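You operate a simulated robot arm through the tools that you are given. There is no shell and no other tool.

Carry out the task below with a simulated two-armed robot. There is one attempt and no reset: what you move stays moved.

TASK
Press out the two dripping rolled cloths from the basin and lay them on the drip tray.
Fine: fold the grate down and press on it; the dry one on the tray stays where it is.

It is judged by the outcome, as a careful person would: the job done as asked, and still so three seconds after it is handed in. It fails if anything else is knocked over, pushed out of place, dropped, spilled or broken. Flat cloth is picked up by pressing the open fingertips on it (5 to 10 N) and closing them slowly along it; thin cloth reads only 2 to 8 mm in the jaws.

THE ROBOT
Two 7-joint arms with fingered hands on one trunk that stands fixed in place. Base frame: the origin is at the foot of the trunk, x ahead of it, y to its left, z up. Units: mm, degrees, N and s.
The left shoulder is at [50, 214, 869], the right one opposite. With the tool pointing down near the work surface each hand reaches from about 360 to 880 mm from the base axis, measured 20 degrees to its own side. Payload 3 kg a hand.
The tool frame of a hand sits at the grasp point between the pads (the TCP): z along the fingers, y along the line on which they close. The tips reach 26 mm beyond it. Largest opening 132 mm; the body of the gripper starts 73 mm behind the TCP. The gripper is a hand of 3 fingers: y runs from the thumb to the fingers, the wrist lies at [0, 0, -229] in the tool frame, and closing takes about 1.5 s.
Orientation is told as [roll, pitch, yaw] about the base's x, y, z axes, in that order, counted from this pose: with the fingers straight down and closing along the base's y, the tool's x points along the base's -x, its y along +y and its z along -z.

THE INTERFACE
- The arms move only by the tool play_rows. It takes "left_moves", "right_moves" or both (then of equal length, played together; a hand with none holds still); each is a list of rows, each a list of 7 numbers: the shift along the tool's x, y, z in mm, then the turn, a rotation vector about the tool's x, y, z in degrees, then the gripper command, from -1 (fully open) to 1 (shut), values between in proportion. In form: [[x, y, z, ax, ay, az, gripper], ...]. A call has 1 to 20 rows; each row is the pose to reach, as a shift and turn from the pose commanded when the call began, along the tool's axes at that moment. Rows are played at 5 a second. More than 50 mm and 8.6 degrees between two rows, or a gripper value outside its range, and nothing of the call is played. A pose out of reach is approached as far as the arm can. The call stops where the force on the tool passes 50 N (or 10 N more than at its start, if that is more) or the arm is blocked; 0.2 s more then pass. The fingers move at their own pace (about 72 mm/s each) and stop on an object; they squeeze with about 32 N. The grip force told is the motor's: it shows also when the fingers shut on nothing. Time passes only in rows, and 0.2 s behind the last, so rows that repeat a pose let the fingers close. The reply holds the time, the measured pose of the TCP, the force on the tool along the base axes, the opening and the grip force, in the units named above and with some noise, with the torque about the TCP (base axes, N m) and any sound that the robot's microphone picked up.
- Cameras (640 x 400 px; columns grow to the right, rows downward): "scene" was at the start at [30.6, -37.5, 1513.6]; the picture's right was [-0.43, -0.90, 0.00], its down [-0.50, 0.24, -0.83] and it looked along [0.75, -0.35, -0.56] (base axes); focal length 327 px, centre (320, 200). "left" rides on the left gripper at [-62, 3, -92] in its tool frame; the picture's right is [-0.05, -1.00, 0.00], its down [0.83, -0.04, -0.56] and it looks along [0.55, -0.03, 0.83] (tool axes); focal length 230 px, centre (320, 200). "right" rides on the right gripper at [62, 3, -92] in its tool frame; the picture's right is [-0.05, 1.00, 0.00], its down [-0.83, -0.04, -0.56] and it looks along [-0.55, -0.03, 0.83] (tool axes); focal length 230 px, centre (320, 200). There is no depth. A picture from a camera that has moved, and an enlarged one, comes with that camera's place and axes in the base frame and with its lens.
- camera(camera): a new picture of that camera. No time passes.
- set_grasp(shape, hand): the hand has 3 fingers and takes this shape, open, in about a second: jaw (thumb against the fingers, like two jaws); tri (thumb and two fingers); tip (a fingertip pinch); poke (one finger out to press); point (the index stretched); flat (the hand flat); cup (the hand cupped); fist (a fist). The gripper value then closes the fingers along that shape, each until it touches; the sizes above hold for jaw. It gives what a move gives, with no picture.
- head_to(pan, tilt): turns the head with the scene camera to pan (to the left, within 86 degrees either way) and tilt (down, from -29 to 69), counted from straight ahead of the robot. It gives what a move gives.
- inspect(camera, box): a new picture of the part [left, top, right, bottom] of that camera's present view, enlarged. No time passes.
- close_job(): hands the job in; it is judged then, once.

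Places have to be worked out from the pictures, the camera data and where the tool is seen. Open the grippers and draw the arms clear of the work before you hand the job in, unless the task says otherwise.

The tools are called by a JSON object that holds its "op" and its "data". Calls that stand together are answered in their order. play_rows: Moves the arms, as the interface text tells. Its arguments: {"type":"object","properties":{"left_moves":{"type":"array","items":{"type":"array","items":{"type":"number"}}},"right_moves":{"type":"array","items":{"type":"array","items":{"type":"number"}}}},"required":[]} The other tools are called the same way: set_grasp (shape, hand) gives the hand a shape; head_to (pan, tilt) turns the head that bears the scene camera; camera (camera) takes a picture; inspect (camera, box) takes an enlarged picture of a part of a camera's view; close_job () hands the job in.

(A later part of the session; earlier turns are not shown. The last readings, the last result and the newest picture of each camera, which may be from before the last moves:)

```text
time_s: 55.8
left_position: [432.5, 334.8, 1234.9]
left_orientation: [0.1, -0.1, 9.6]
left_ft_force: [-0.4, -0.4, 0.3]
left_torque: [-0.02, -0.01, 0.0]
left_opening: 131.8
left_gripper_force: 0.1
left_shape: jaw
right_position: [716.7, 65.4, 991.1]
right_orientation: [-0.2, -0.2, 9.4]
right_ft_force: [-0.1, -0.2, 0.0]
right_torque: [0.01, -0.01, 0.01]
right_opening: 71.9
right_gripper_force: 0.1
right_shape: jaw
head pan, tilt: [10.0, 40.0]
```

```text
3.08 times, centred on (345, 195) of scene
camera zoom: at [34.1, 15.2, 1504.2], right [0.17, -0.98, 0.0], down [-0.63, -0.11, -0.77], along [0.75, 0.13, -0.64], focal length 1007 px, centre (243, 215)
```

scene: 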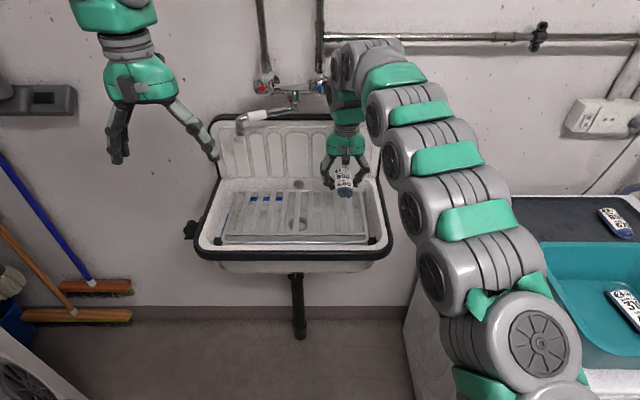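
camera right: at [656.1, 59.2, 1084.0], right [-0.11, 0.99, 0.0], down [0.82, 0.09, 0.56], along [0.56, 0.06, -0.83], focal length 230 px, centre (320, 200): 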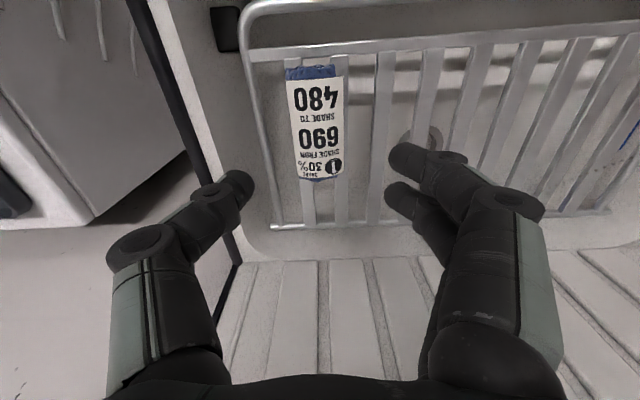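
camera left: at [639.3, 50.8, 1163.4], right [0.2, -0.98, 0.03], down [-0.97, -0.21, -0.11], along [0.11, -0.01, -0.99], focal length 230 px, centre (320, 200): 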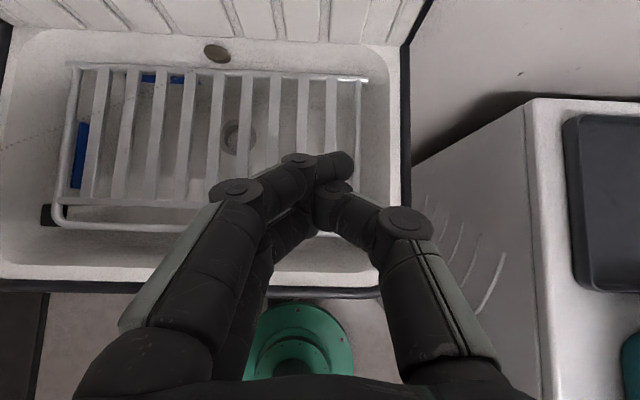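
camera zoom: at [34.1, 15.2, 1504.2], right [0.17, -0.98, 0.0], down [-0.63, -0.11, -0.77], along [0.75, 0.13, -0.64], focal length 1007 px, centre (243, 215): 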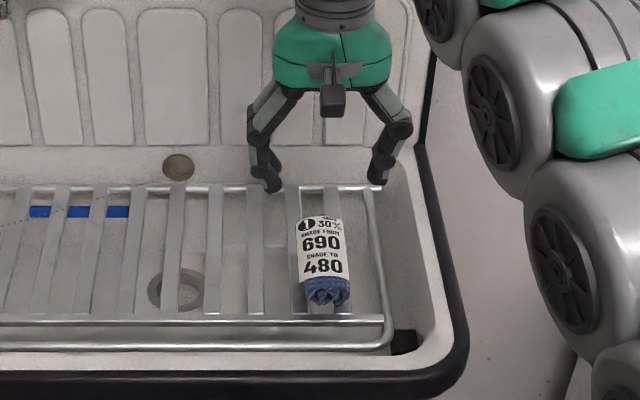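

The cloth is on the grate. I inspect its present colour up close for comparison before pressing.

{"op": "inspect", "data": {"camera": "scene", "box": [330, 190, 370, 225]}}

{"op": "inspect", "data": {"camera": "right", "box": [260, 50, 370, 200]}}

```text
11.43 times, centred on (350, 208) of scene
camera zoom: at [34.1, 15.2, 1504.2], right [0.17, -0.98, 0.0], down [-0.63, -0.11, -0.77], along [0.75, 0.13, -0.64], focal length 3740 px, centre (-23, 114)
```

zoom: 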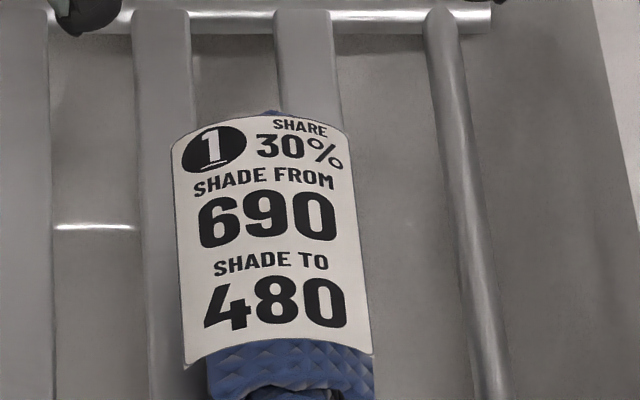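

```text
2.67 times, centred on (315, 125) of right
camera zoom: at [656.1, 59.2, 1084.0], right [-0.11, 0.99, 0.0], down [0.82, 0.09, 0.56], along [0.56, 0.06, -0.83], focal length 614 px, centre (333, 400)
```

zoom: 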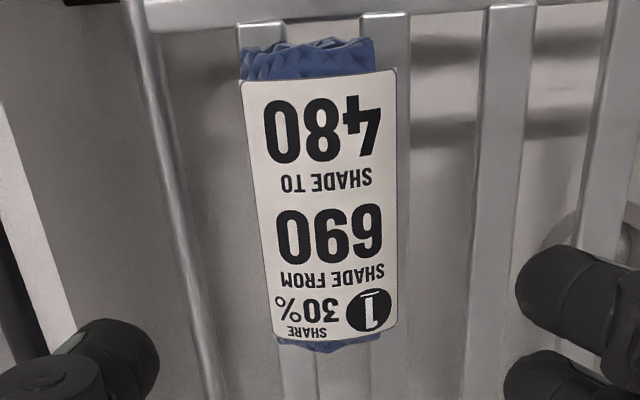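

Its cloth tone already looks a bit different after the 37 N contact, but I'll press it properly. I shape the right hand into a fist to press from above.

{"op": "set_grasp", "data": {"hand": "right", "shape": "fist"}}

{"op": "camera", "data": {"camera": "right"}}

{"op": "inspect", "data": {"camera": "scene", "box": [270, 110, 420, 240]}}

```text
time_s: 56.7
left_position: [432.4, 335.0, 1235.2]
left_orientation: [0.0, -0.1, 9.6]
left_ft_force: [-0.4, 0.2, 0.1]
left_torque: [0.01, -0.03, -0.01]
left_opening: 131.9
left_gripper_force: 0.0
left_shape: jaw
right_position: [716.5, 64.7, 992.2]
right_orientation: [-0.2, -0.3, 9.4]
right_ft_force: [-0.4, -0.4, -0.2]
right_torque: [-0.03, 0.06, -0.01]
right_opening: 0.2
right_gripper_force: 0.0
right_shape: fist
head pan, tilt: [10.0, 40.0]
```

```text
taken
camera right: at [656.1, 59.2, 1083.9], right [-0.11, 0.99, 0.0], down [0.82, 0.09, 0.56], along [0.56, 0.06, -0.83], focal length 230 px, centre (320, 200)
```

right: 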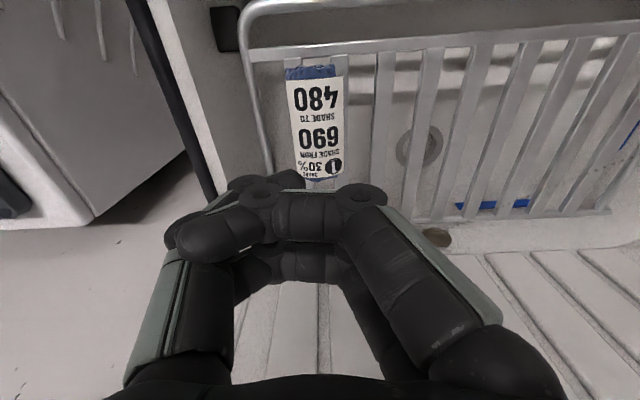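

```text
3.08 times, centred on (345, 175) of scene
camera zoom: at [34.1, 15.2, 1504.2], right [0.17, -0.98, 0.0], down [-0.63, -0.11, -0.77], along [0.75, 0.13, -0.64], focal length 1007 px, centre (243, 277)
```

zoom: 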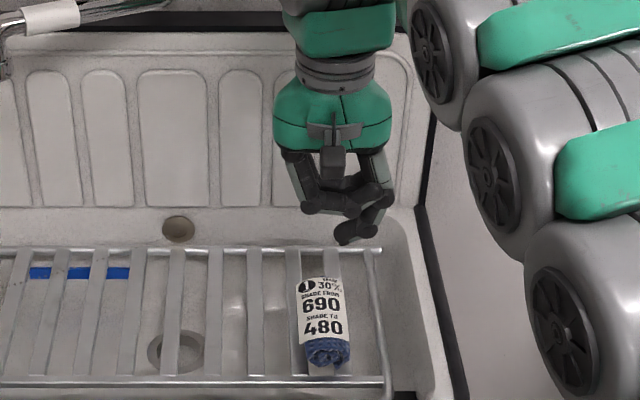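

The fist is lopsided (the thumb sticks out to one side), so closed jaw fingertips will press more evenly. I switch back to jaw, close, and check.

{"op": "set_grasp", "data": {"hand": "right", "shape": "jaw"}}

{"op": "play_rows", "data": {"right_moves": [[0, 0, 0, 0, 0, 0, 1], [0, 0, 0, 0, 0, 0, 1], [0, 0, 0, 0, 0, 0, 1], [0, 0, 0, 0, 0, 0, 1], [0, 0, 0, 0, 0, 0, 1], [0, 0, 0, 0, 0, 0, 1]]}}

{"op": "camera", "data": {"camera": "right"}}

{"op": "inspect", "data": {"camera": "scene", "box": [270, 110, 420, 240]}}

```text
time_s: 57.6
left_position: [431.8, 335.7, 1234.7]
left_orientation: [0.0, 0.0, 9.5]
left_ft_force: [-0.1, 0.1, -0.4]
left_torque: [0.01, 0.0, -0.02]
left_opening: 131.7
left_gripper_force: 0.0
left_shape: jaw
right_position: [717.3, 64.7, 992.7]
right_orientation: [-0.1, -0.3, 9.4]
right_ft_force: [-0.1, 0.8, -0.3]
right_torque: [-0.01, 0.02, -0.02]
right_opening: 131.8
right_gripper_force: 0.1
right_shape: jaw
head pan, tilt: [10.0, 40.0]
```

```text
time_s: 59.0
left_position: [431.8, 334.9, 1234.2]
left_orientation: [-0.1, 0.1, 9.6]
left_ft_force: [0.0, 0.2, -1.2]
left_torque: [-0.02, -0.04, 0.0]
left_opening: 131.8
left_gripper_force: 0.0
left_shape: jaw
right_position: [716.4, 65.5, 991.4]
right_orientation: [-0.2, -0.3, 9.4]
right_ft_force: [0.6, 0.3, 0.5]
right_torque: [0.01, 0.02, 0.0]
right_opening: 0.1
right_gripper_force: 32.7
right_shape: jaw
head pan, tilt: [10.0, 40.0]
```

```text
taken
camera right: at [656.2, 59.1, 1083.9], right [-0.11, 0.99, 0.0], down [0.82, 0.09, 0.56], along [0.56, 0.06, -0.83], focal length 230 px, centre (320, 200)
```

right: 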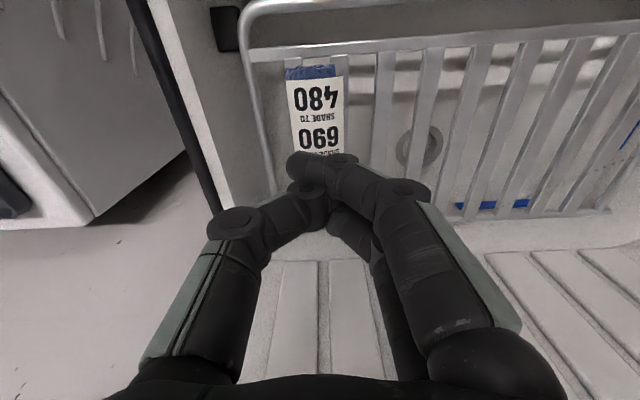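

```text
3.08 times, centred on (345, 175) of scene
camera zoom: at [34.1, 15.2, 1504.2], right [0.17, -0.98, 0.0], down [-0.63, -0.11, -0.77], along [0.75, 0.13, -0.64], focal length 1007 px, centre (243, 277)
```

zoom: 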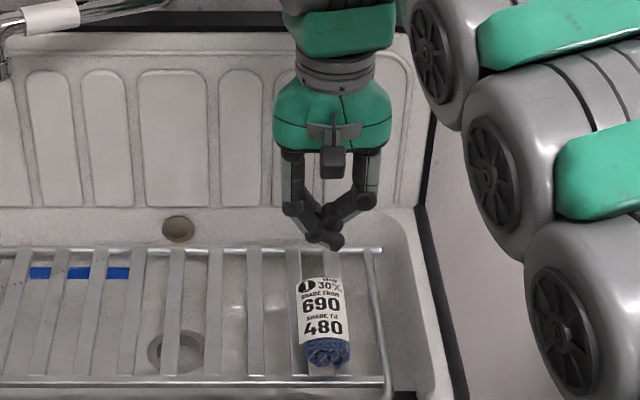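

The closed fingertips form a compact pad over the cloth's middle. I descend towards it and then press in small increments.

{"op": "play_rows", "data": {"right_moves": [[0, 0, 22, 0, 0, 0, 1], [0, 0, 44, 0, 0, 0, 1], [0, 0, 62, 0, 0, 0, 1], [0, 0, 70, 0, 0, 0, 1], [0, 0, 75, 0, 0, 0, 1], [0, 0, 78, 0, 0, 0, 1], [0, 0, 78, 0, 0, 0, 1]]}}

{"op": "inspect", "data": {"camera": "scene", "box": [290, 150, 410, 250]}}

```text
time_s: 60.6
left_position: [433.0, 334.4, 1235.4]
left_orientation: [0.0, 0.1, 9.4]
left_ft_force: [-0.7, -0.4, 0.5]
left_torque: [0.04, 0.0, 0.01]
left_opening: 131.9
left_gripper_force: 0.0
left_shape: jaw
right_position: [715.7, 62.3, 915.7]
right_orientation: [-0.2, -0.3, 9.5]
right_ft_force: [0.0, -0.1, 0.6]
right_torque: [-0.04, -0.03, 0.0]
right_opening: 0.0
right_gripper_force: 31.7
right_shape: jaw
head pan, tilt: [10.0, 40.0]
```

```text
4.00 times, centred on (350, 200) of scene
camera zoom: at [34.1, 15.2, 1504.2], right [0.17, -0.98, 0.0], down [-0.63, -0.11, -0.77], along [0.75, 0.13, -0.64], focal length 1309 px, centre (200, 200)
```

zoom: 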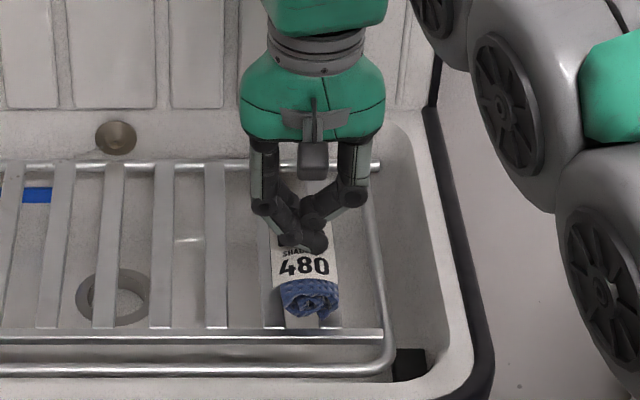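

The tips are almost on the cloth, with no force yet. I press in 2–3 mm steps.

{"op": "play_rows", "data": {"right_moves": [[0, 0, 3, 0, 0, 0, 1], [0, 0, 6, 0, 0, 0, 1], [0, 0, 9, 0, 0, 0, 1], [0, 0, 11, 0, 0, 0, 1], [0, 0, 13, 0, 0, 0, 1], [0, 0, 13, 0, 0, 0, 1]]}}

{"op": "inspect", "data": {"camera": "scene", "box": [290, 150, 410, 250]}}

```text
time_s: 61.6
left_position: [432.7, 334.7, 1234.0]
left_orientation: [0.0, 0.0, 9.4]
left_ft_force: [-0.7, -0.4, 0.4]
left_torque: [-0.05, 0.0, 0.0]
left_opening: 131.8
left_gripper_force: 0.0
left_shape: jaw
right_position: [719.2, 62.9, 909.8]
right_orientation: [-0.1, -0.8, 9.4]
right_ft_force: [-3.6, -1.2, 22.6]
right_torque: [-0.02, 0.03, -0.02]
right_opening: 0.0
right_gripper_force: 32.2
right_shape: jaw
head pan, tilt: [10.0, 40.0]
stopped in row 5 (right hand): the force on the tool passed its limit at 52 N (the readings are from after the stop); the commanded pose is now the measured one
```

```text
4.00 times, centred on (350, 200) of scene
camera zoom: at [33.8, 15.1, 1504.2], right [0.17, -0.98, 0.0], down [-0.63, -0.11, -0.77], along [0.75, 0.13, -0.64], focal length 1309 px, centre (200, 200)
```

zoom: 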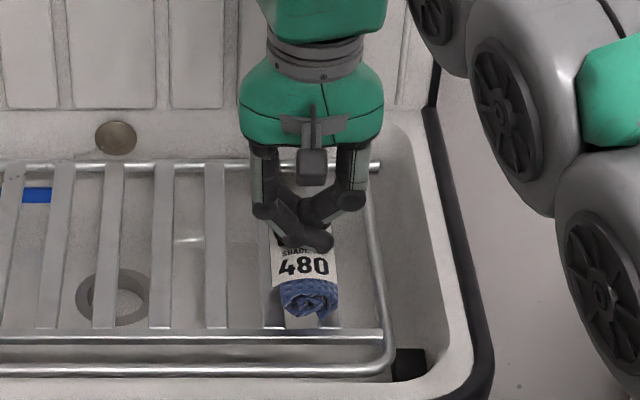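

It pressed to 52 N and stopped; 23 N is still on. I press down a bit more and hold it for about two seconds.

{"op": "play_rows", "data": {"right_moves": [[0, 0, 1, 0, 0, 0, 1], [0, 0, 1.5, 0, 0, 0, 1], [0, 0, 1.5, 0, 0, 0, 1], [0, 0, 1.5, 0, 0, 0, 1], [0, 0, 1.5, 0, 0, 0, 1], [0, 0, 1.5, 0, 0, 0, 1], [0, 0, 1.5, 0, 0, 0, 1], [0, 0, 1.5, 0, 0, 0, 1], [0, 0, 1.5, 0, 0, 0, 1], [0, 0, 1.5, 0, 0, 0, 1]]}}

{"op": "inspect", "data": {"camera": "scene", "box": [290, 150, 410, 250]}}

```text
time_s: 62.7
left_position: [431.8, 334.2, 1235.0]
left_orientation: [0.1, 0.0, 9.5]
left_ft_force: [-0.1, -0.4, -0.2]
left_torque: [-0.01, -0.01, 0.01]
left_opening: 131.9
left_gripper_force: 0.0
left_shape: jaw
right_position: [720.7, 63.0, 909.8]
right_orientation: [-0.2, -1.0, 9.4]
right_ft_force: [-3.0, -1.1, 23.0]
right_torque: [-0.09, 0.1, -0.01]
right_opening: 0.0
right_gripper_force: 32.0
right_shape: jaw
head pan, tilt: [10.0, 40.0]
stopped in row 5 (right hand): the force on the tool passed its limit at 50 N (the readings are from after the stop); the commanded pose is now the measured one
```

```text
4.00 times, centred on (350, 200) of scene
camera zoom: at [33.7, 15.1, 1504.2], right [0.17, -0.98, 0.0], down [-0.63, -0.11, -0.77], along [0.75, 0.13, -0.64], focal length 1309 px, centre (200, 200)
```

zoom: 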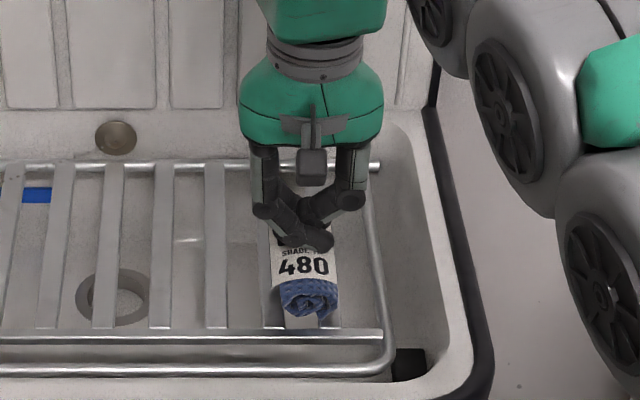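

It reached 50 N again after about a second. I hold once more with a smaller offset, then lift off and look at the result.

{"op": "play_rows", "data": {"right_moves": [[0, 0, 0.4, 0, 0, 0, 1], [0, 0, 0.4, 0, 0, 0, 1], [0, 0, 0.4, 0, 0, 0, 1], [0, 0, 0.4, 0, 0, 0, 1], [0, 0, 0.4, 0, 0, 0, 1], [0, 0, 0.4, 0, 0, 0, 1], [0, 0, 0.4, 0, 0, 0, 1], [0, 0, 0.4, 0, 0, 0, 1], [0, 0, 0.4, 0, 0, 0, 1], [0, 0, 0.4, 0, 0, 0, 1]]}}

{"op": "play_rows", "data": {"right_moves": [[0, 0, -5, 0, 0, 0, 1], [0, 0, -25, 0, 0, 0, 1], [0, 0, -60, 0, 0, 0, 1], [0, 0, -80, 0, 0, 0, 0.3], [0, 0, -80, 0, 0, 0, -0.1]]}}

{"op": "camera", "data": {"camera": "right"}}

{"op": "inspect", "data": {"camera": "scene", "box": [310, 175, 390, 240]}}

```text
time_s: 64.3
left_position: [431.9, 334.5, 1235.1]
left_orientation: [0.0, 0.0, 9.5]
left_ft_force: [-0.1, 0.5, 0.0]
left_torque: [-0.02, 0.0, 0.02]
left_opening: 131.7
left_gripper_force: 0.1
left_shape: jaw
right_position: [719.5, 62.6, 909.9]
right_orientation: [-0.1, -1.2, 9.4]
right_ft_force: [-2.1, -0.2, 21.1]
right_torque: [-0.04, 0.1, -0.04]
right_opening: 0.0
right_gripper_force: 31.7
right_shape: jaw
head pan, tilt: [10.0, 40.0]
stopped in row 7 (right hand): the force on the tool passed its limit at 50 N (the readings are from after the stop); the commanded pose is now the measured one
```

```text
time_s: 65.5
left_position: [432.9, 334.3, 1234.0]
left_orientation: [0.0, 0.0, 9.6]
left_ft_force: [0.1, -0.4, 0.0]
left_torque: [0.0, -0.01, -0.03]
left_opening: 131.6
left_gripper_force: 0.0
left_shape: jaw
right_position: [717.4, 62.7, 986.3]
right_orientation: [-0.1, -0.9, 9.4]
right_ft_force: [-1.1, 0.9, -0.1]
right_torque: [-0.02, 0.0, 0.0]
right_opening: 47.5
right_gripper_force: 0.1
right_shape: jaw
head pan, tilt: [10.0, 40.0]
```

```text
taken
camera right: at [655.7, 56.3, 1077.2], right [-0.11, 0.99, 0.0], down [0.82, 0.09, 0.57], along [0.57, 0.06, -0.82], focal length 230 px, centre (320, 200)
```

right: 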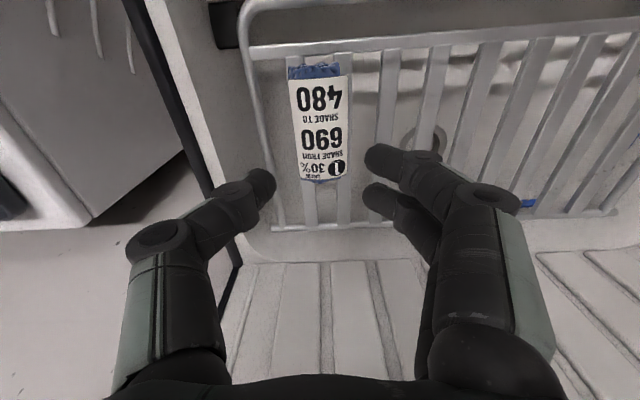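

```text
6.15 times, centred on (350, 208) of scene
camera zoom: at [34.1, 15.2, 1504.2], right [0.17, -0.98, 0.0], down [-0.63, -0.11, -0.77], along [0.75, 0.13, -0.64], focal length 2014 px, centre (135, 154)
```

zoom: 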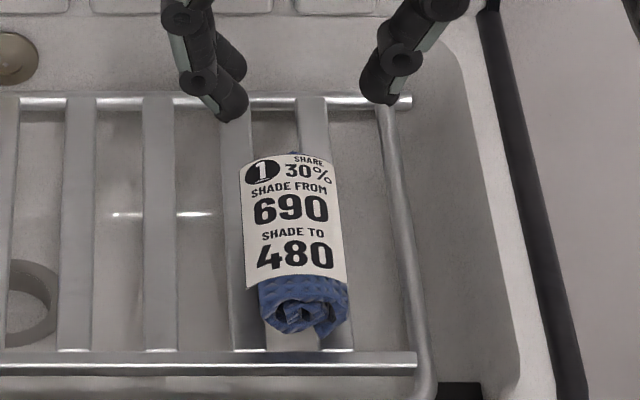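

The cloth sits safely on the slats and looks bluer, closer to the dry one. I compare against the dry cloth and the still-wet cloth 2.

{"op": "head_to", "data": {"pan": -10, "tilt": 40}}

{"op": "camera", "data": {"camera": "scene"}}

{"op": "inspect", "data": {"camera": "scene", "box": [440, 150, 580, 280]}}

{"op": "inspect", "data": {"camera": "scene", "box": [180, 170, 300, 270]}}

```text
time_s: 66.3
left_position: [431.9, 334.9, 1235.0]
left_orientation: [0.0, 0.0, 9.5]
left_ft_force: [-0.7, 0.2, 0.3]
left_torque: [-0.01, 0.01, 0.0]
left_opening: 131.9
left_gripper_force: 0.1
left_shape: jaw
right_position: [717.4, 62.4, 984.2]
right_orientation: [-0.1, -0.9, 9.3]
right_ft_force: [0.2, 0.2, 0.2]
right_torque: [-0.03, -0.01, 0.02]
right_opening: 71.9
right_gripper_force: 0.0
right_shape: jaw
head pan, tilt: [-10.0, 40.0]
```

```text
taken
```

scene: 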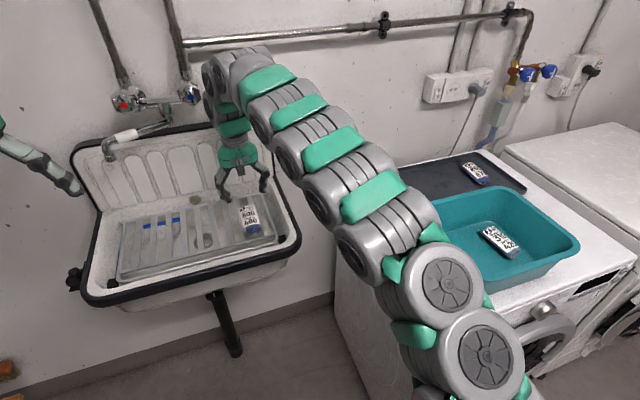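

```text
3.08 times, centred on (510, 215) of scene
camera zoom: at [34.1, -14.3, 1504.2], right [-0.17, -0.98, 0.0], down [-0.63, 0.11, -0.77], along [0.75, -0.13, -0.64], focal length 1007 px, centre (-265, 154)
```

zoom: 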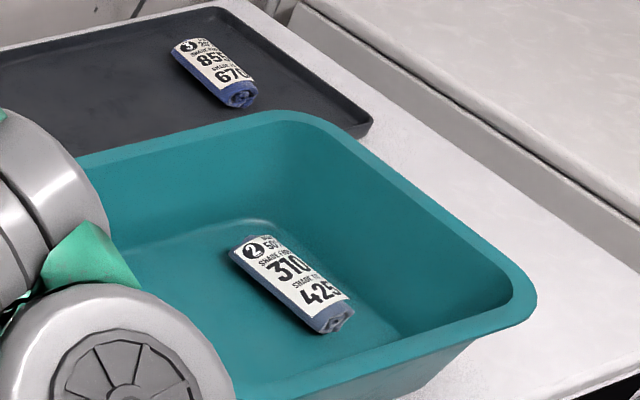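

```text
4.00 times, centred on (240, 220) of scene
camera zoom: at [34.1, -14.3, 1504.2], right [-0.17, -0.98, 0.0], down [-0.63, 0.11, -0.77], along [0.75, -0.13, -0.64], focal length 1309 px, centre (640, 120)
```

zoom: 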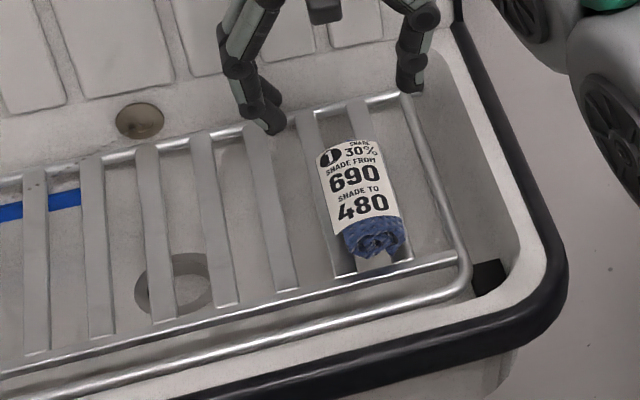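

Cloth 2 is still dull slate-grey, while cloth 1 already looks more saturated. For an even result I also press both ends of cloth 1, the near end first.

{"op": "play_rows", "data": {"right_moves": [[12, 0, 10, 0, 0, 0, 0.6], [25, 0, 25, 0, 0, 0, 1], [25, 0, 40, 0, 0, 0, 1], [25, 0, 55, 0, 0, 0, 1], [25, 0, 64, 0, 0, 0, 1], [25, 0, 70, 0, 0, 0, 1], [25, 0, 74, 0, 0, 0, 1], [25, 0, 76, 0, 0, 0, 1], [25, 0, 76.5, 0, 0, 0, 1], [25, 0, 76.5, 0, 0, 0, 1], [25, 0, 76.5, 0, 0, 0, 1], [25, 0, 76.5, 0, 0, 0, 1], [25, 0, 76.5, 0, 0, 0, 1], [25, 0, 76.5, 0, 0, 0, 1]]}}

{"op": "inspect", "data": {"camera": "scene", "box": [180, 150, 300, 260]}}

```text
time_s: 69.3
left_position: [433.5, 334.3, 1234.7]
left_orientation: [0.0, 0.0, 9.4]
left_ft_force: [0.1, -0.4, -0.9]
left_torque: [-0.02, -0.01, -0.01]
left_opening: 131.8
left_gripper_force: 0.1
left_shape: jaw
right_position: [696.6, 61.5, 910.6]
right_orientation: [-0.2, -1.1, 9.4]
right_ft_force: [3.5, 1.5, 26.8]
right_torque: [0.01, -0.03, -0.02]
right_opening: 0.1
right_gripper_force: 31.8
right_shape: jaw
head pan, tilt: [-10.0, 40.0]
```

```text
3.64 times, centred on (240, 205) of scene
camera zoom: at [33.8, -14.4, 1504.2], right [-0.17, -0.98, 0.0], down [-0.63, 0.11, -0.77], along [0.75, -0.13, -0.64], focal length 1190 px, centre (611, 182)
```

zoom: 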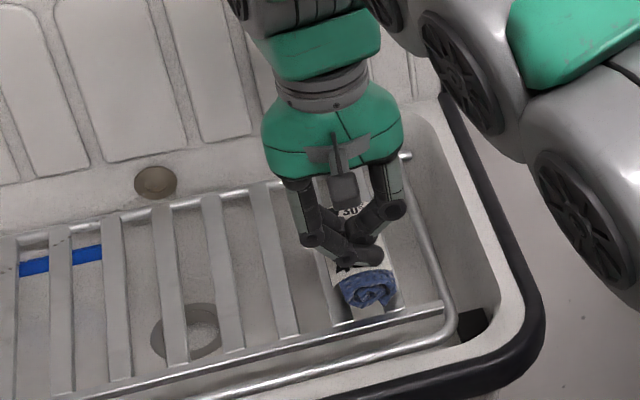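

27 N is held on the near end. I push a little harder briefly.

{"op": "play_rows", "data": {"right_moves": [[0, 0, 1, 0, 0, 0, 1], [0, 0, 1.5, 0, 0, 0, 1], [0, 0, 1.5, 0, 0, 0, 1], [0, 0, 1.5, 0, 0, 0, 1], [0, 0, 1.5, 0, 0, 0, 1]]}}

{"op": "play_rows", "data": {"right_moves": [[0, 0, -6, 0, 0, 0, 1], [0, 0, -20, 0, 0, 0, 1], [-25, 0, -20, 0, 0, 0, 1], [-50, 0, -14, 0, 0, 0, 1], [-50, 0, -7, 0, 0, 0, 1], [-50, 0, -2, 0, 0, 0, 1], [-50, 0, 1, 0, 0, 0, 1], [-50, 0, 2, 0, 0, 0, 1], [-50, 0, 2, 0, 0, 0, 1], [-50, 0, 2, 0, 0, 0, 1], [-50, 0, 2, 0, 0, 0, 1]]}}

{"op": "inspect", "data": {"camera": "scene", "box": [180, 150, 300, 260]}}

```text
time_s: 70.5
left_position: [432.4, 335.1, 1235.8]
left_orientation: [0.0, 0.1, 9.4]
left_ft_force: [-0.1, 0.6, 0.0]
left_torque: [0.01, 0.04, 0.02]
left_opening: 131.9
left_gripper_force: 0.1
left_shape: jaw
right_position: [696.1, 60.1, 909.1]
right_orientation: [-0.1, -1.1, 9.4]
right_ft_force: [-1.8, 2.3, 42.8]
right_torque: [-0.01, 0.1, -0.02]
right_opening: 0.1
right_gripper_force: 31.7
right_shape: jaw
head pan, tilt: [-10.0, 40.0]
```

```text
time_s: 72.9
left_position: [431.3, 333.6, 1234.5]
left_orientation: [0.1, -0.1, 9.5]
left_ft_force: [-0.6, -0.2, -0.4]
left_torque: [0.02, 0.02, 0.02]
left_opening: 132.1
left_gripper_force: 0.0
left_shape: jaw
right_position: [746.3, 66.8, 908.8]
right_orientation: [-0.1, -1.1, 9.5]
right_ft_force: [6.2, 2.7, 43.6]
right_torque: [0.11, 0.07, 0.01]
right_opening: 0.0
right_gripper_force: 31.9
right_shape: jaw
head pan, tilt: [-10.0, 40.0]
```

```text
3.64 times, centred on (240, 205) of scene
camera zoom: at [33.6, -14.4, 1504.2], right [-0.17, -0.98, 0.0], down [-0.63, 0.11, -0.77], along [0.75, -0.13, -0.64], focal length 1190 px, centre (611, 182)
```

zoom: 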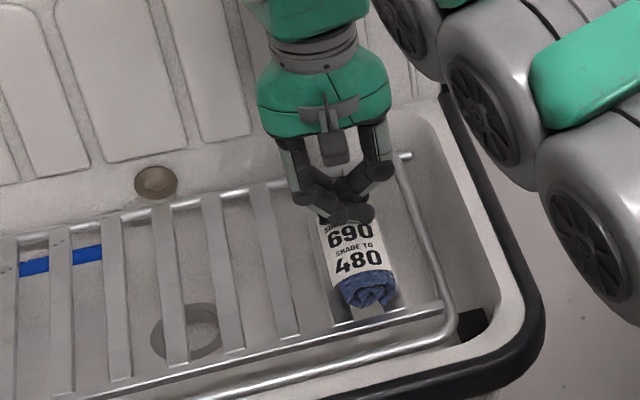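

Both ends are pressed at about 43 N. I lift, open and re-centre over the cloth for pickup.

{"op": "play_rows", "data": {"right_moves": [[0, 0, -6, 0, 0, 0, 1], [0, 0, -30, 0, 0, 0, 1], [10, 0, -60, 0, 0, 0, 0.5], [25, 0, -76, 0, 0, 0, 0], [25, 0, -76, 0, 0, 0, -0.05], [25, 0, -76, 0, 0, 0, -0.05]]}}

{"op": "camera", "data": {"camera": "right"}}

```text
time_s: 74.3
left_position: [433.1, 334.5, 1234.0]
left_orientation: [0.0, -0.1, 9.5]
left_ft_force: [-0.9, 0.4, -0.4]
left_torque: [-0.01, 0.0, -0.01]
left_opening: 131.9
left_gripper_force: 0.1
left_shape: jaw
right_position: [718.9, 61.3, 981.7]
right_orientation: [-0.1, -0.9, 9.4]
right_ft_force: [-0.1, -0.1, -0.2]
right_torque: [0.03, -0.05, 0.01]
right_opening: 68.5
right_gripper_force: 0.0
right_shape: jaw
head pan, tilt: [-10.0, 40.0]
```

```text
taken
camera right: at [657.3, 56.0, 1073.1], right [-0.11, 0.99, 0.0], down [0.82, 0.09, 0.57], along [0.57, 0.06, -0.82], focal length 230 px, centre (320, 200)
```

right: 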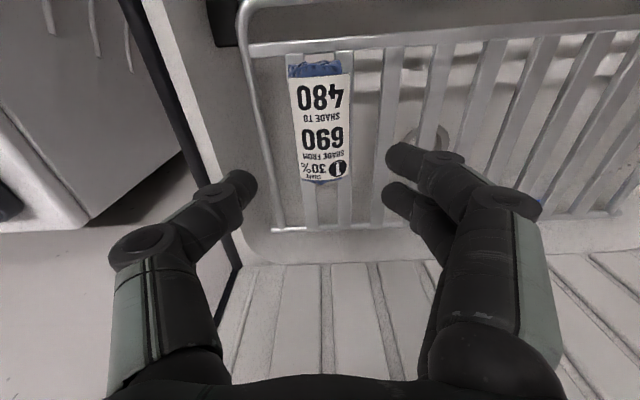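

The cloth is centred under the open hand. I descend to just above the slats and grip it.

{"op": "play_rows", "data": {"right_moves": [[2, 0, 30, 0, 0.9, 0, -0.05], [2, 0, 60, 0, 0.9, 0, -0.05], [2, 0, 82, 0, 0.9, 0, -0.05], [2, 0, 91, 0, 0.9, 0, -0.05], [2, 0, 91, 0, 0.9, 0, 0.2], [2, 0, 91, 0, 0.9, 0, 0.5], [2, 0, 91, 0, 0.9, 0, 1], [2, 0, 91, 0, 0.9, 0, 1], [2, 0, 91, 0, 0.9, 0, 1]]}}

{"op": "camera", "data": {"camera": "right"}}

```text
time_s: 76.3
left_position: [433.4, 334.6, 1234.4]
left_orientation: [-0.1, 0.0, 9.5]
left_ft_force: [-0.3, -0.4, -0.1]
left_torque: [0.0, 0.02, -0.01]
left_opening: 132.2
left_gripper_force: 0.1
left_shape: jaw
right_position: [717.6, 63.2, 892.5]
right_orientation: [-0.2, -0.1, 9.4]
right_ft_force: [-0.6, 0.0, 0.4]
right_torque: [-0.01, -0.02, 0.0]
right_opening: 43.8
right_gripper_force: 31.9
right_shape: jaw
head pan, tilt: [-10.0, 40.0]
```

```text
taken
camera right: at [658.2, 57.7, 984.5], right [-0.11, 0.99, 0.0], down [0.83, 0.09, 0.56], along [0.55, 0.06, -0.83], focal length 230 px, centre (320, 200)
```

right: 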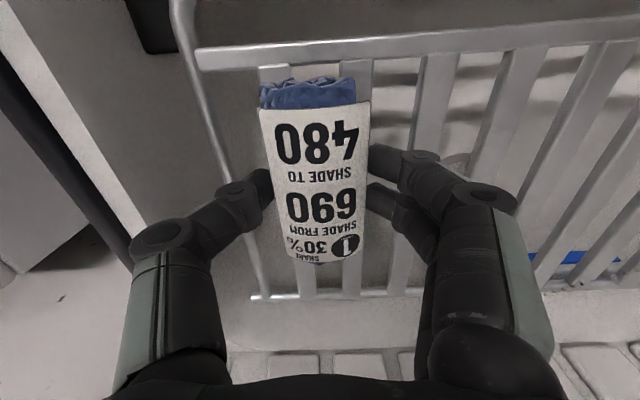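

The cloth is gripped and is now clearly lighter and bluer. I lift it and carry it over to the left part of the tray, around (723, −367).

{"op": "play_rows", "data": {"right_moves": [[0, 0, -20, 0, 0, 0, 1], [0, 0, -60, 0, 0, 0, 1], [0, 0, -105, 0, 0, 0, 1], [0, 0, -150, 0, 0, 0, 1], [0, 0, -180, 0, 0, 0, 1], [6.5, -42.5, -180, 0, 0, 0, 1], [13, -85, -180, 0, 0, 0, 1], [19.6, -127.5, -180, 0, 0, 0, 1], [26.1, -170, -180, 0, 0, 0, 1], [32.6, -212.5, -180, 0, 0, 0, 1], [39.1, -255, -180, 0, 0, 0, 1], [45.6, -297.6, -180, 0, 0, 0, 1], [52.2, -340, -180, 0, 0, 0, 1], [58.7, -382.6, -175, 0, 0, 0, 1], [65.2, -425.1, -160, 0, 0, 0, 1], [65.2, -425.1, -125, 0, 0, 0, 1], [65.2, -425.1, -95, 0, 0, 0, 1], [65.2, -425.1, -95, 0, 0, 0, 1]]}}

{"op": "head_to", "data": {"pan": -25, "tilt": 40}}

{"op": "camera", "data": {"camera": "right"}}

{"op": "camera", "data": {"camera": "scene"}}

```text
time_s: 80.1
left_position: [433.7, 334.6, 1234.6]
left_orientation: [0.0, 0.0, 9.5]
left_ft_force: [-0.8, -0.3, 0.3]
left_torque: [0.03, -0.05, 0.0]
left_opening: 131.9
left_gripper_force: 0.0
left_shape: jaw
right_position: [723.3, -364.9, 989.4]
right_orientation: [-0.1, 0.0, 9.4]
right_ft_force: [0.6, 0.6, -1.3]
right_torque: [0.04, 0.02, -0.01]
right_opening: 43.6
right_gripper_force: 31.6
right_shape: jaw
right hand out of reach, approached as far as the arm can: row 5
head pan, tilt: [-10.0, 40.0]
```

```text
time_s: 80.9
left_position: [433.2, 334.4, 1235.6]
left_orientation: [0.0, 0.0, 9.5]
left_ft_force: [0.3, 0.3, 0.3]
left_torque: [0.0, 0.0, 0.01]
left_opening: 131.9
left_gripper_force: 0.0
left_shape: jaw
right_position: [722.8, -366.0, 989.5]
right_orientation: [-0.1, 0.0, 9.3]
right_ft_force: [0.0, 0.0, -0.8]
right_torque: [-0.03, 0.02, 0.02]
right_opening: 43.7
right_gripper_force: 31.4
right_shape: jaw
head pan, tilt: [-25.0, 40.0]
```

```text
taken
camera right: at [663.1, -371.5, 1081.4], right [-0.11, 0.99, 0.0], down [0.83, 0.09, 0.56], along [0.55, 0.06, -0.83], focal length 230 px, centre (320, 200)
```

right: 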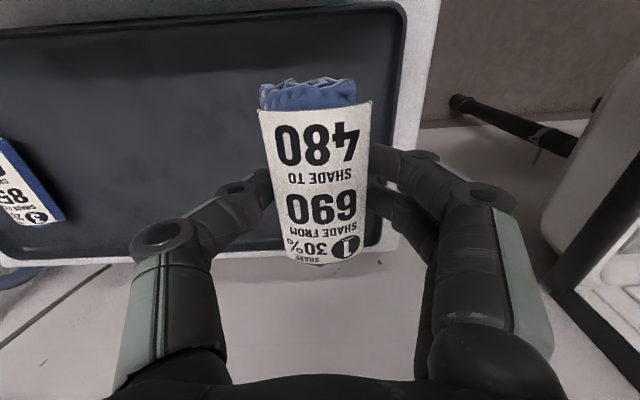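

```text
taken
```

scene: 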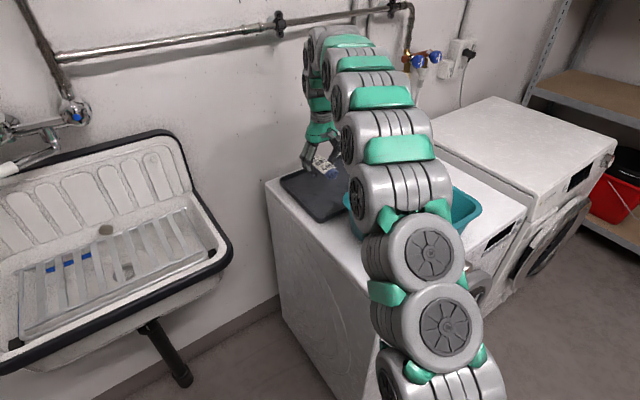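

The cloth hangs over the tray's left part, well away from the rims and the dry cloth. I descend towards the tray surface.

{"op": "play_rows", "data": {"right_moves": [[-10, 0, 25, 0, 0, 0, 1], [-10, 0, 50, 0, 0, 0, 1], [-10, 0, 72, 0, 0, 0, 1], [-10, 0, 84, 0, 0, 0, 1], [-10, 0, 90, 0, 0, 0, 1], [-10, 0, 94, 0, 0, 0, 1], [-10, 0, 94, 0, 0, 0, 1]]}}

{"op": "camera", "data": {"camera": "right"}}

{"op": "inspect", "data": {"camera": "scene", "box": [260, 100, 400, 230]}}

```text
time_s: 82.5
left_position: [432.8, 334.2, 1234.5]
left_orientation: [0.1, 0.0, 9.4]
left_ft_force: [-0.4, -0.9, 0.4]
left_torque: [0.02, 0.01, 0.0]
left_opening: 131.8
left_gripper_force: 0.1
left_shape: jaw
right_position: [734.1, -365.1, 894.2]
right_orientation: [-0.1, 0.0, 9.4]
right_ft_force: [0.4, 0.3, -1.5]
right_torque: [-0.03, -0.01, -0.01]
right_opening: 43.4
right_gripper_force: 31.8
right_shape: jaw
head pan, tilt: [-25.0, 40.0]
```

```text
taken
camera right: at [673.2, -370.2, 987.1], right [-0.11, 0.99, 0.0], down [0.83, 0.09, 0.56], along [0.55, 0.06, -0.83], focal length 230 px, centre (320, 200)
```

right: 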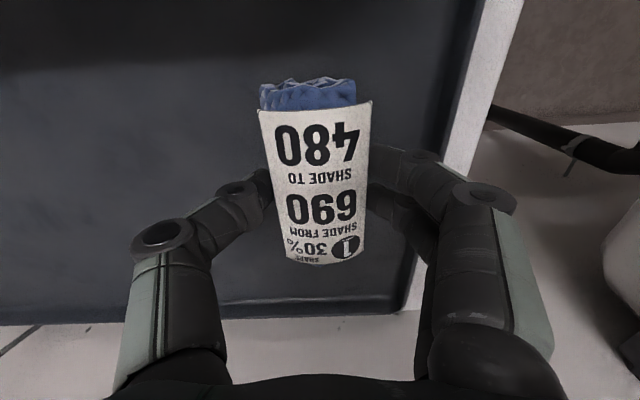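

```text
3.08 times, centred on (330, 165) of scene
camera zoom: at [27.5, -35.5, 1504.2], right [-0.42, -0.91, 0.0], down [-0.58, 0.27, -0.77], along [0.69, -0.32, -0.64], focal length 1007 px, centre (289, 308)
```

zoom: 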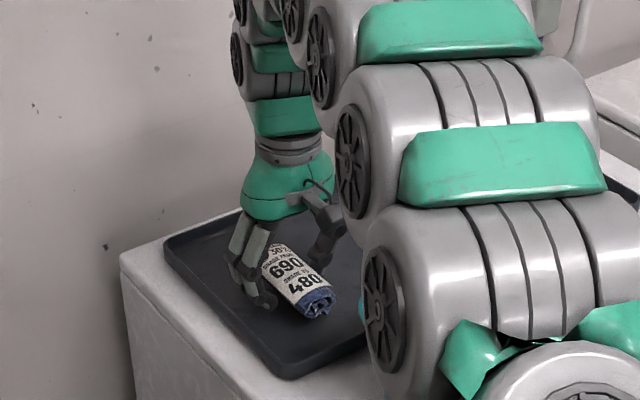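

No contact yet at 894. I keep lowering in small steps.

{"op": "play_rows", "data": {"right_moves": [[0, 0, 1.5, 0, 0, 0, 1], [0, 0, 3, 0, 0, 0, 1], [0, 0, 4.5, 0, 0, 0, 1], [0, 0, 6, 0, 0, 0, 1], [0, 0, 6, 0, 0, 0, 1]]}}

```text
time_s: 83.7
left_position: [432.6, 335.3, 1233.8]
left_orientation: [-0.1, -0.1, 9.5]
left_ft_force: [0.2, -0.3, -0.8]
left_torque: [0.0, -0.02, 0.0]
left_opening: 131.9
left_gripper_force: 0.0
left_shape: jaw
right_position: [734.2, -364.8, 888.5]
right_orientation: [-0.1, -0.1, 9.3]
right_ft_force: [0.6, 0.4, -0.5]
right_torque: [-0.01, 0.01, 0.02]
right_opening: 43.7
right_gripper_force: 31.8
right_shape: jaw
head pan, tilt: [-25.0, 40.0]
```

Still free at 888.5, so I continue.

{"op": "play_rows", "data": {"right_moves": [[0, 0, 1.5, 0, 0, 0, 1], [0, 0, 3, 0, 0, 0, 1], [0, 0, 4, 0, 0, 0, 1], [0, 0, 4, 0, 0, 0, 1]]}}

```text
time_s: 84.7
left_position: [432.9, 334.6, 1234.2]
left_orientation: [0.1, -0.1, 9.4]
left_ft_force: [0.4, -0.8, 0.3]
left_torque: [0.0, 0.0, -0.01]
left_opening: 131.5
left_gripper_force: 0.1
left_shape: jaw
right_position: [733.7, -366.0, 884.6]
right_orientation: [-0.1, 0.0, 9.4]
right_ft_force: [-0.4, -0.8, -0.9]
right_torque: [0.0, -0.01, -0.02]
right_opening: 43.7
right_gripper_force: 32.2
right_shape: jaw
head pan, tilt: [-25.0, 40.0]
```

{"op": "play_rows", "data": {"right_moves": [[0, 0, 1.5, 0, 0, 0, 1], [0, 0, 3, 0, 0, 0, 1], [0, 0, 4, 0, 0, 0, 1], [0, 0, 4, 0, 0, 0, 1]]}}

{"op": "inspect", "data": {"camera": "scene", "box": [300, 150, 390, 220]}}

```text
time_s: 85.7
left_position: [433.0, 335.4, 1234.2]
left_orientation: [0.0, 0.0, 9.5]
left_ft_force: [-0.2, -0.4, 0.3]
left_torque: [0.0, -0.01, 0.01]
left_opening: 132.0
left_gripper_force: 0.0
left_shape: jaw
right_position: [733.1, -364.7, 881.2]
right_orientation: [-0.1, 0.0, 9.4]
right_ft_force: [4.3, -0.5, 17.2]
right_torque: [0.05, -0.07, 0.01]
right_opening: 44.0
right_gripper_force: 31.9
right_shape: jaw
head pan, tilt: [-25.0, 40.0]
```

```text
5.71 times, centred on (345, 185) of scene
camera zoom: at [27.3, -35.4, 1504.2], right [-0.42, -0.91, 0.0], down [-0.58, 0.27, -0.77], along [0.69, -0.32, -0.64], focal length 1870 px, centre (177, 286)
```

zoom: 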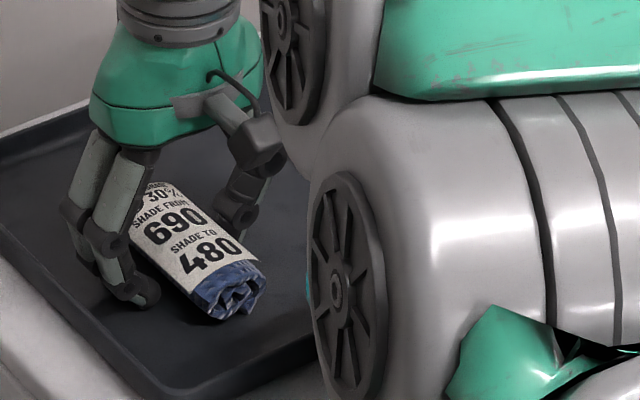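

Contact at z≈881 with 17 N, so the cloth is on the tray. I relieve slightly, open gently and rise straight up.

{"op": "play_rows", "data": {"right_moves": [[0, 0, -1, 0, 0, 0, 1], [0, 0, -1, 0, 0, 0, 0.3], [0, 0, -1, 0, 0, 0, 0.2], [0, 0, -1, 0, 0, 0, 0.1], [0, 0, -1, 0, 0, 0, 0], [0, 0, -1, 0, 0, 0, -0.05], [0, 0, -1, 0, 0, 0, -0.05], [0, 0, -20, 0, 0, 0, -0.05], [0, 0, -55, 0, 0, 0, -0.05], [0, 0, -95, 0, 0, 0, -0.05], [0, 0, -120, 0, 0, 0, -0.05]]}}

{"op": "camera", "data": {"camera": "right"}}

{"op": "inspect", "data": {"camera": "scene", "box": [260, 100, 490, 280]}}

```text
time_s: 88.1
left_position: [432.5, 334.5, 1234.3]
left_orientation: [0.0, 0.0, 9.6]
left_ft_force: [0.5, 1.0, -0.3]
left_torque: [0.03, 0.0, -0.01]
left_opening: 131.9
left_gripper_force: 0.0
left_shape: jaw
right_position: [732.2, -366.8, 1000.1]
right_orientation: [-0.1, 0.0, 9.3]
right_ft_force: [-0.4, -0.2, 0.5]
right_torque: [-0.03, 0.01, 0.03]
right_opening: 68.7
right_gripper_force: 0.1
right_shape: jaw
head pan, tilt: [-25.0, 40.0]
```

```text
taken
camera right: at [672.2, -372.1, 1092.0], right [-0.11, 0.99, 0.0], down [0.83, 0.09, 0.55], along [0.55, 0.06, -0.83], focal length 230 px, centre (320, 200)
```

right: 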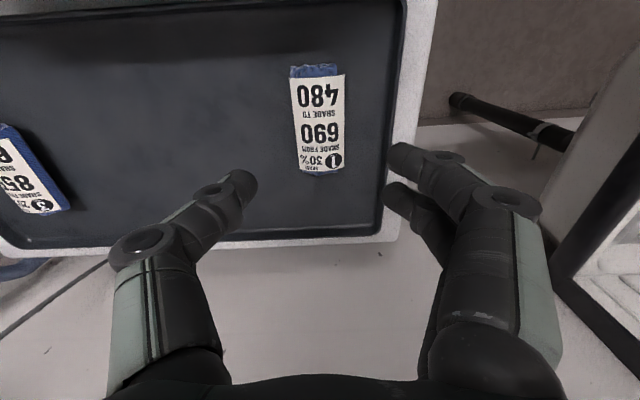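

```text
2.22 times, centred on (375, 190) of scene
camera zoom: at [27.4, -35.5, 1504.2], right [-0.42, -0.91, 0.0], down [-0.58, 0.27, -0.77], along [0.69, -0.32, -0.64], focal length 727 px, centre (198, 222)
```

zoom: 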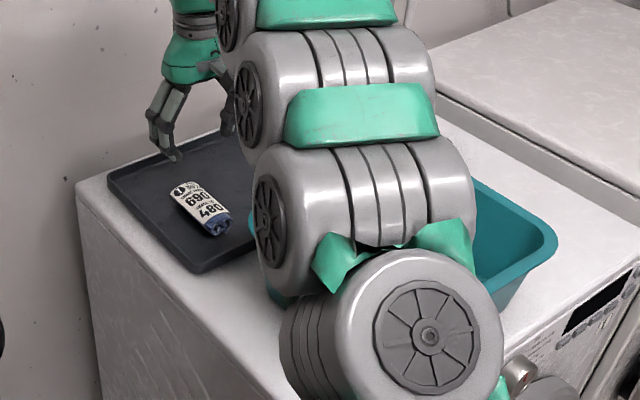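

Cloth 1 lies on the tray, and the dry cloth is untouched. Now I go to cloth 2 at about (518, −574), yaw ≈12.7°, which sits close to the basin's right wall. I look from above first.

{"op": "play_rows", "data": {"right_moves": [[0, 0, -40, 0, 0, 0, -0.05], [0, 0, -80, 0, 0, 0, -0.05], [35, -24.3, -90, 0, 0, -0.5, -0.05], [70, -48.5, -90, 0, 0, -1, -0.05], [105, -72.8, -90, 0, 0, -1.4, -0.05], [140, -97.1, -90, 0, 0, -1.9, -0.05], [175, -121.4, -90, 0, 0, -2.3, -0.05], [210, -145.6, -90, 0, 0, -2.8, -0.05], [244.9, -169.9, -90, 0, 0, -3.2, -0.05], [244.9, -169.9, -90, 0, 0, -3.2, -0.05]]}}

{"op": "camera", "data": {"camera": "right"}}

{"op": "inspect", "data": {"camera": "scene", "box": [270, 100, 490, 280]}}

```text
time_s: 90.3
left_position: [432.9, 334.8, 1233.9]
left_orientation: [0.1, -0.1, 9.5]
left_ft_force: [-0.2, 0.0, 0.1]
left_torque: [-0.01, 0.0, 0.02]
left_opening: 132.2
left_gripper_force: 0.1
left_shape: jaw
right_position: [520.6, -571.8, 1089.3]
right_orientation: [-0.1, 0.0, 12.6]
right_ft_force: [0.2, 0.4, -0.3]
right_torque: [0.0, 0.0, -0.02]
right_opening: 68.4
right_gripper_force: 0.1
right_shape: jaw
head pan, tilt: [-25.0, 40.0]
```

```text
taken
camera right: at [461.2, -581.0, 1181.6], right [-0.17, 0.99, 0.0], down [0.82, 0.14, 0.56], along [0.55, 0.09, -0.83], focal length 230 px, centre (320, 200)
```

right: 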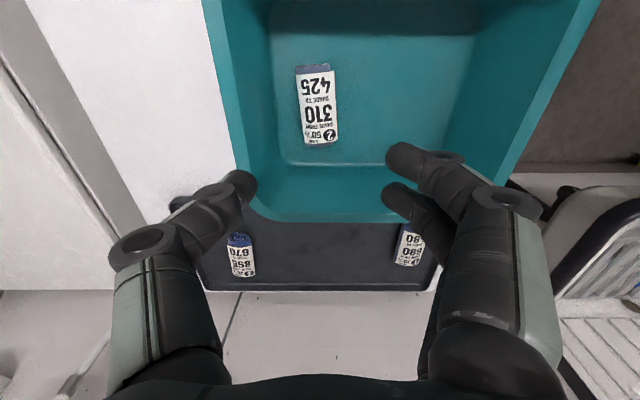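

```text
2.22 times, centred on (380, 190) of scene
camera zoom: at [27.4, -35.5, 1504.2], right [-0.42, -0.91, 0.0], down [-0.58, 0.27, -0.77], along [0.69, -0.32, -0.64], focal length 727 px, centre (187, 222)
```

zoom: 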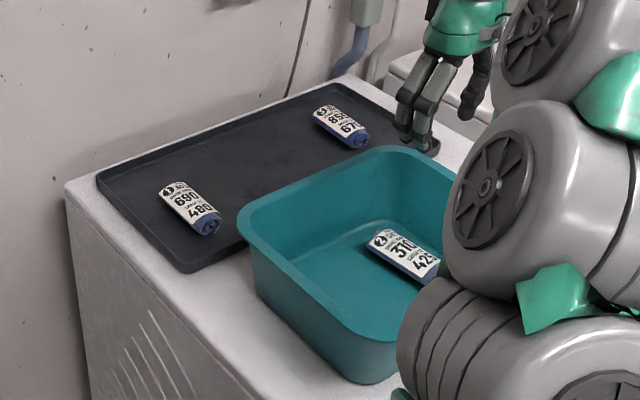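

From this view cloth 2's axis is about 55 mm from the wall foot, tight for upright fingers. Leaning the hand 10° towards the basin centre gives about 7 mm clearance on the thumb side. I lean, align the yaw, and descend partway.

{"op": "play_rows", "data": {"right_moves": [[-1, 0.5, 25, 3, 0, -1, 0.1], [-2, 1, 55, 6, 0, -2, 0.15], [-3, 1.5, 85, 9, 0, -3, 0.15], [-3.5, 1.5, 115, 10, 0, -3.7, 0.15], [-3.5, 1.5, 130, 10, 0, -3.7, 0.15], [-3.5, 1.5, 130, 10, 0, -3.7, 0.15]]}}

{"op": "camera", "data": {"camera": "right"}}

{"op": "inspect", "data": {"camera": "scene", "box": [330, 130, 490, 280]}}

```text
time_s: 91.7
left_position: [431.9, 335.0, 1234.7]
left_orientation: [0.0, 0.1, 9.6]
left_ft_force: [0.3, 1.4, 0.0]
left_torque: [0.01, 0.0, -0.01]
left_opening: 131.8
left_gripper_force: 0.1
left_shape: jaw
right_position: [521.5, -572.1, 961.8]
right_orientation: [-10.1, 0.3, 16.4]
right_ft_force: [0.4, 0.1, -0.3]
right_torque: [0.01, 0.02, -0.01]
right_opening: 56.5
right_gripper_force: 0.1
right_shape: jaw
head pan, tilt: [-25.0, 40.0]
```

```text
taken
camera right: at [458.1, -569.6, 1052.1], right [-0.23, 0.96, -0.18], down [0.78, 0.29, 0.55], along [0.58, -0.01, -0.82], focal length 230 px, centre (320, 200)
```

right: 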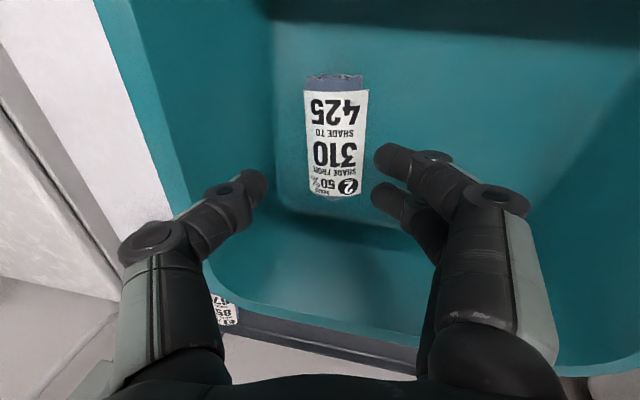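

```text
2.67 times, centred on (410, 205) of scene
camera zoom: at [27.4, -35.5, 1504.2], right [-0.42, -0.91, 0.0], down [-0.58, 0.27, -0.77], along [0.69, -0.32, -0.64], focal length 873 px, centre (80, 187)
```

zoom: 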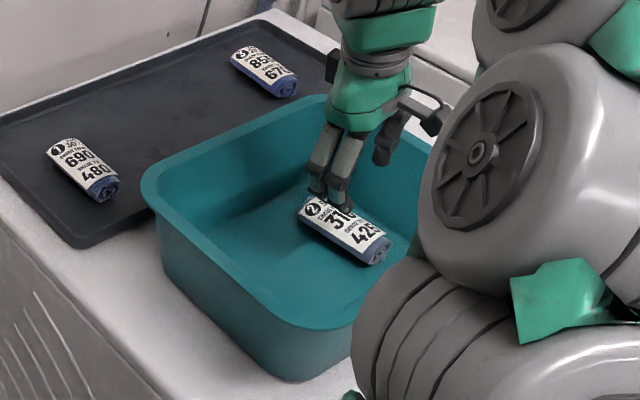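

The tilted hand is aligned with cloth 2. Working in the tilted frame, a vertical descent of about 72 mm with a 3.5 mm shift towards the centre puts the fingers around it.

{"op": "play_rows", "data": {"right_moves": [[0, 6.4, 20, 0, 0, 0, 0.15], [0, 11, 40, 0, 0, 0, 0.15], [0, 14, 55, 0, 0, 0, 0.15], [0, 15.2, 64, 0, 0, 0, 0.15], [0, 16.2, 70, 0, 0, 0, 0.15], [0, 16.2, 70, 0, 0, 0, 0.15]]}}

{"op": "camera", "data": {"camera": "right"}}

{"op": "inspect", "data": {"camera": "scene", "box": [350, 150, 470, 270]}}

```text
time_s: 93.1
left_position: [433.6, 334.6, 1234.8]
left_orientation: [0.0, 0.1, 9.5]
left_ft_force: [1.1, 1.1, -0.3]
left_torque: [0.02, 0.03, 0.04]
left_opening: 131.8
left_gripper_force: 0.0
left_shape: jaw
right_position: [518.5, -566.2, 889.8]
right_orientation: [-10.2, 0.3, 16.2]
right_ft_force: [0.2, -0.7, 0.7]
right_torque: [-0.06, 0.0, -0.01]
right_opening: 56.8
right_gripper_force: 0.0
right_shape: jaw
head pan, tilt: [-25.0, 40.0]
```

```text
taken
camera right: at [456.5, -564.0, 979.6], right [-0.23, 0.96, -0.18], down [0.78, 0.29, 0.55], along [0.58, -0.01, -0.82], focal length 230 px, centre (320, 200)
```

right: 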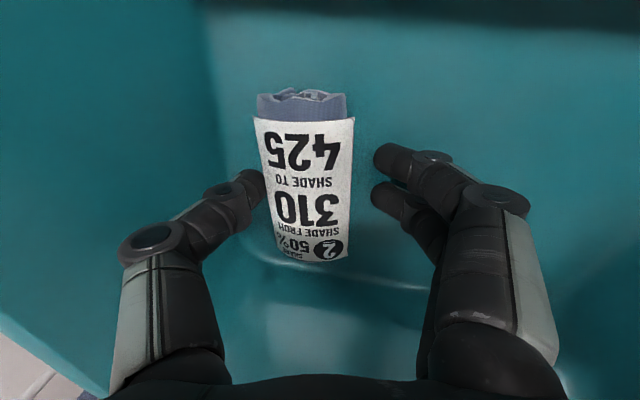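

```text
3.33 times, centred on (410, 210) of scene
camera zoom: at [27.4, -35.5, 1504.2], right [-0.42, -0.91, 0.0], down [-0.58, 0.27, -0.77], along [0.69, -0.32, -0.64], focal length 1091 px, centre (20, 167)
```

zoom: 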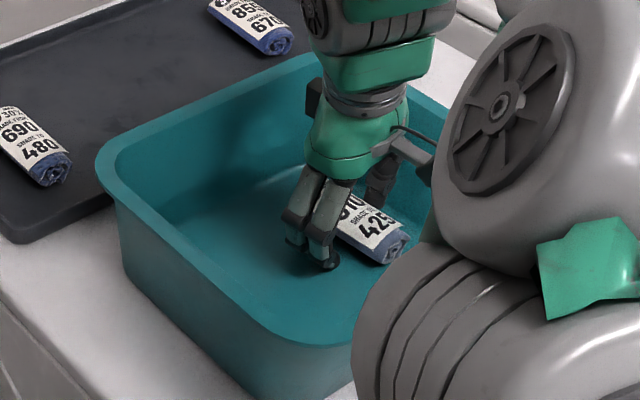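

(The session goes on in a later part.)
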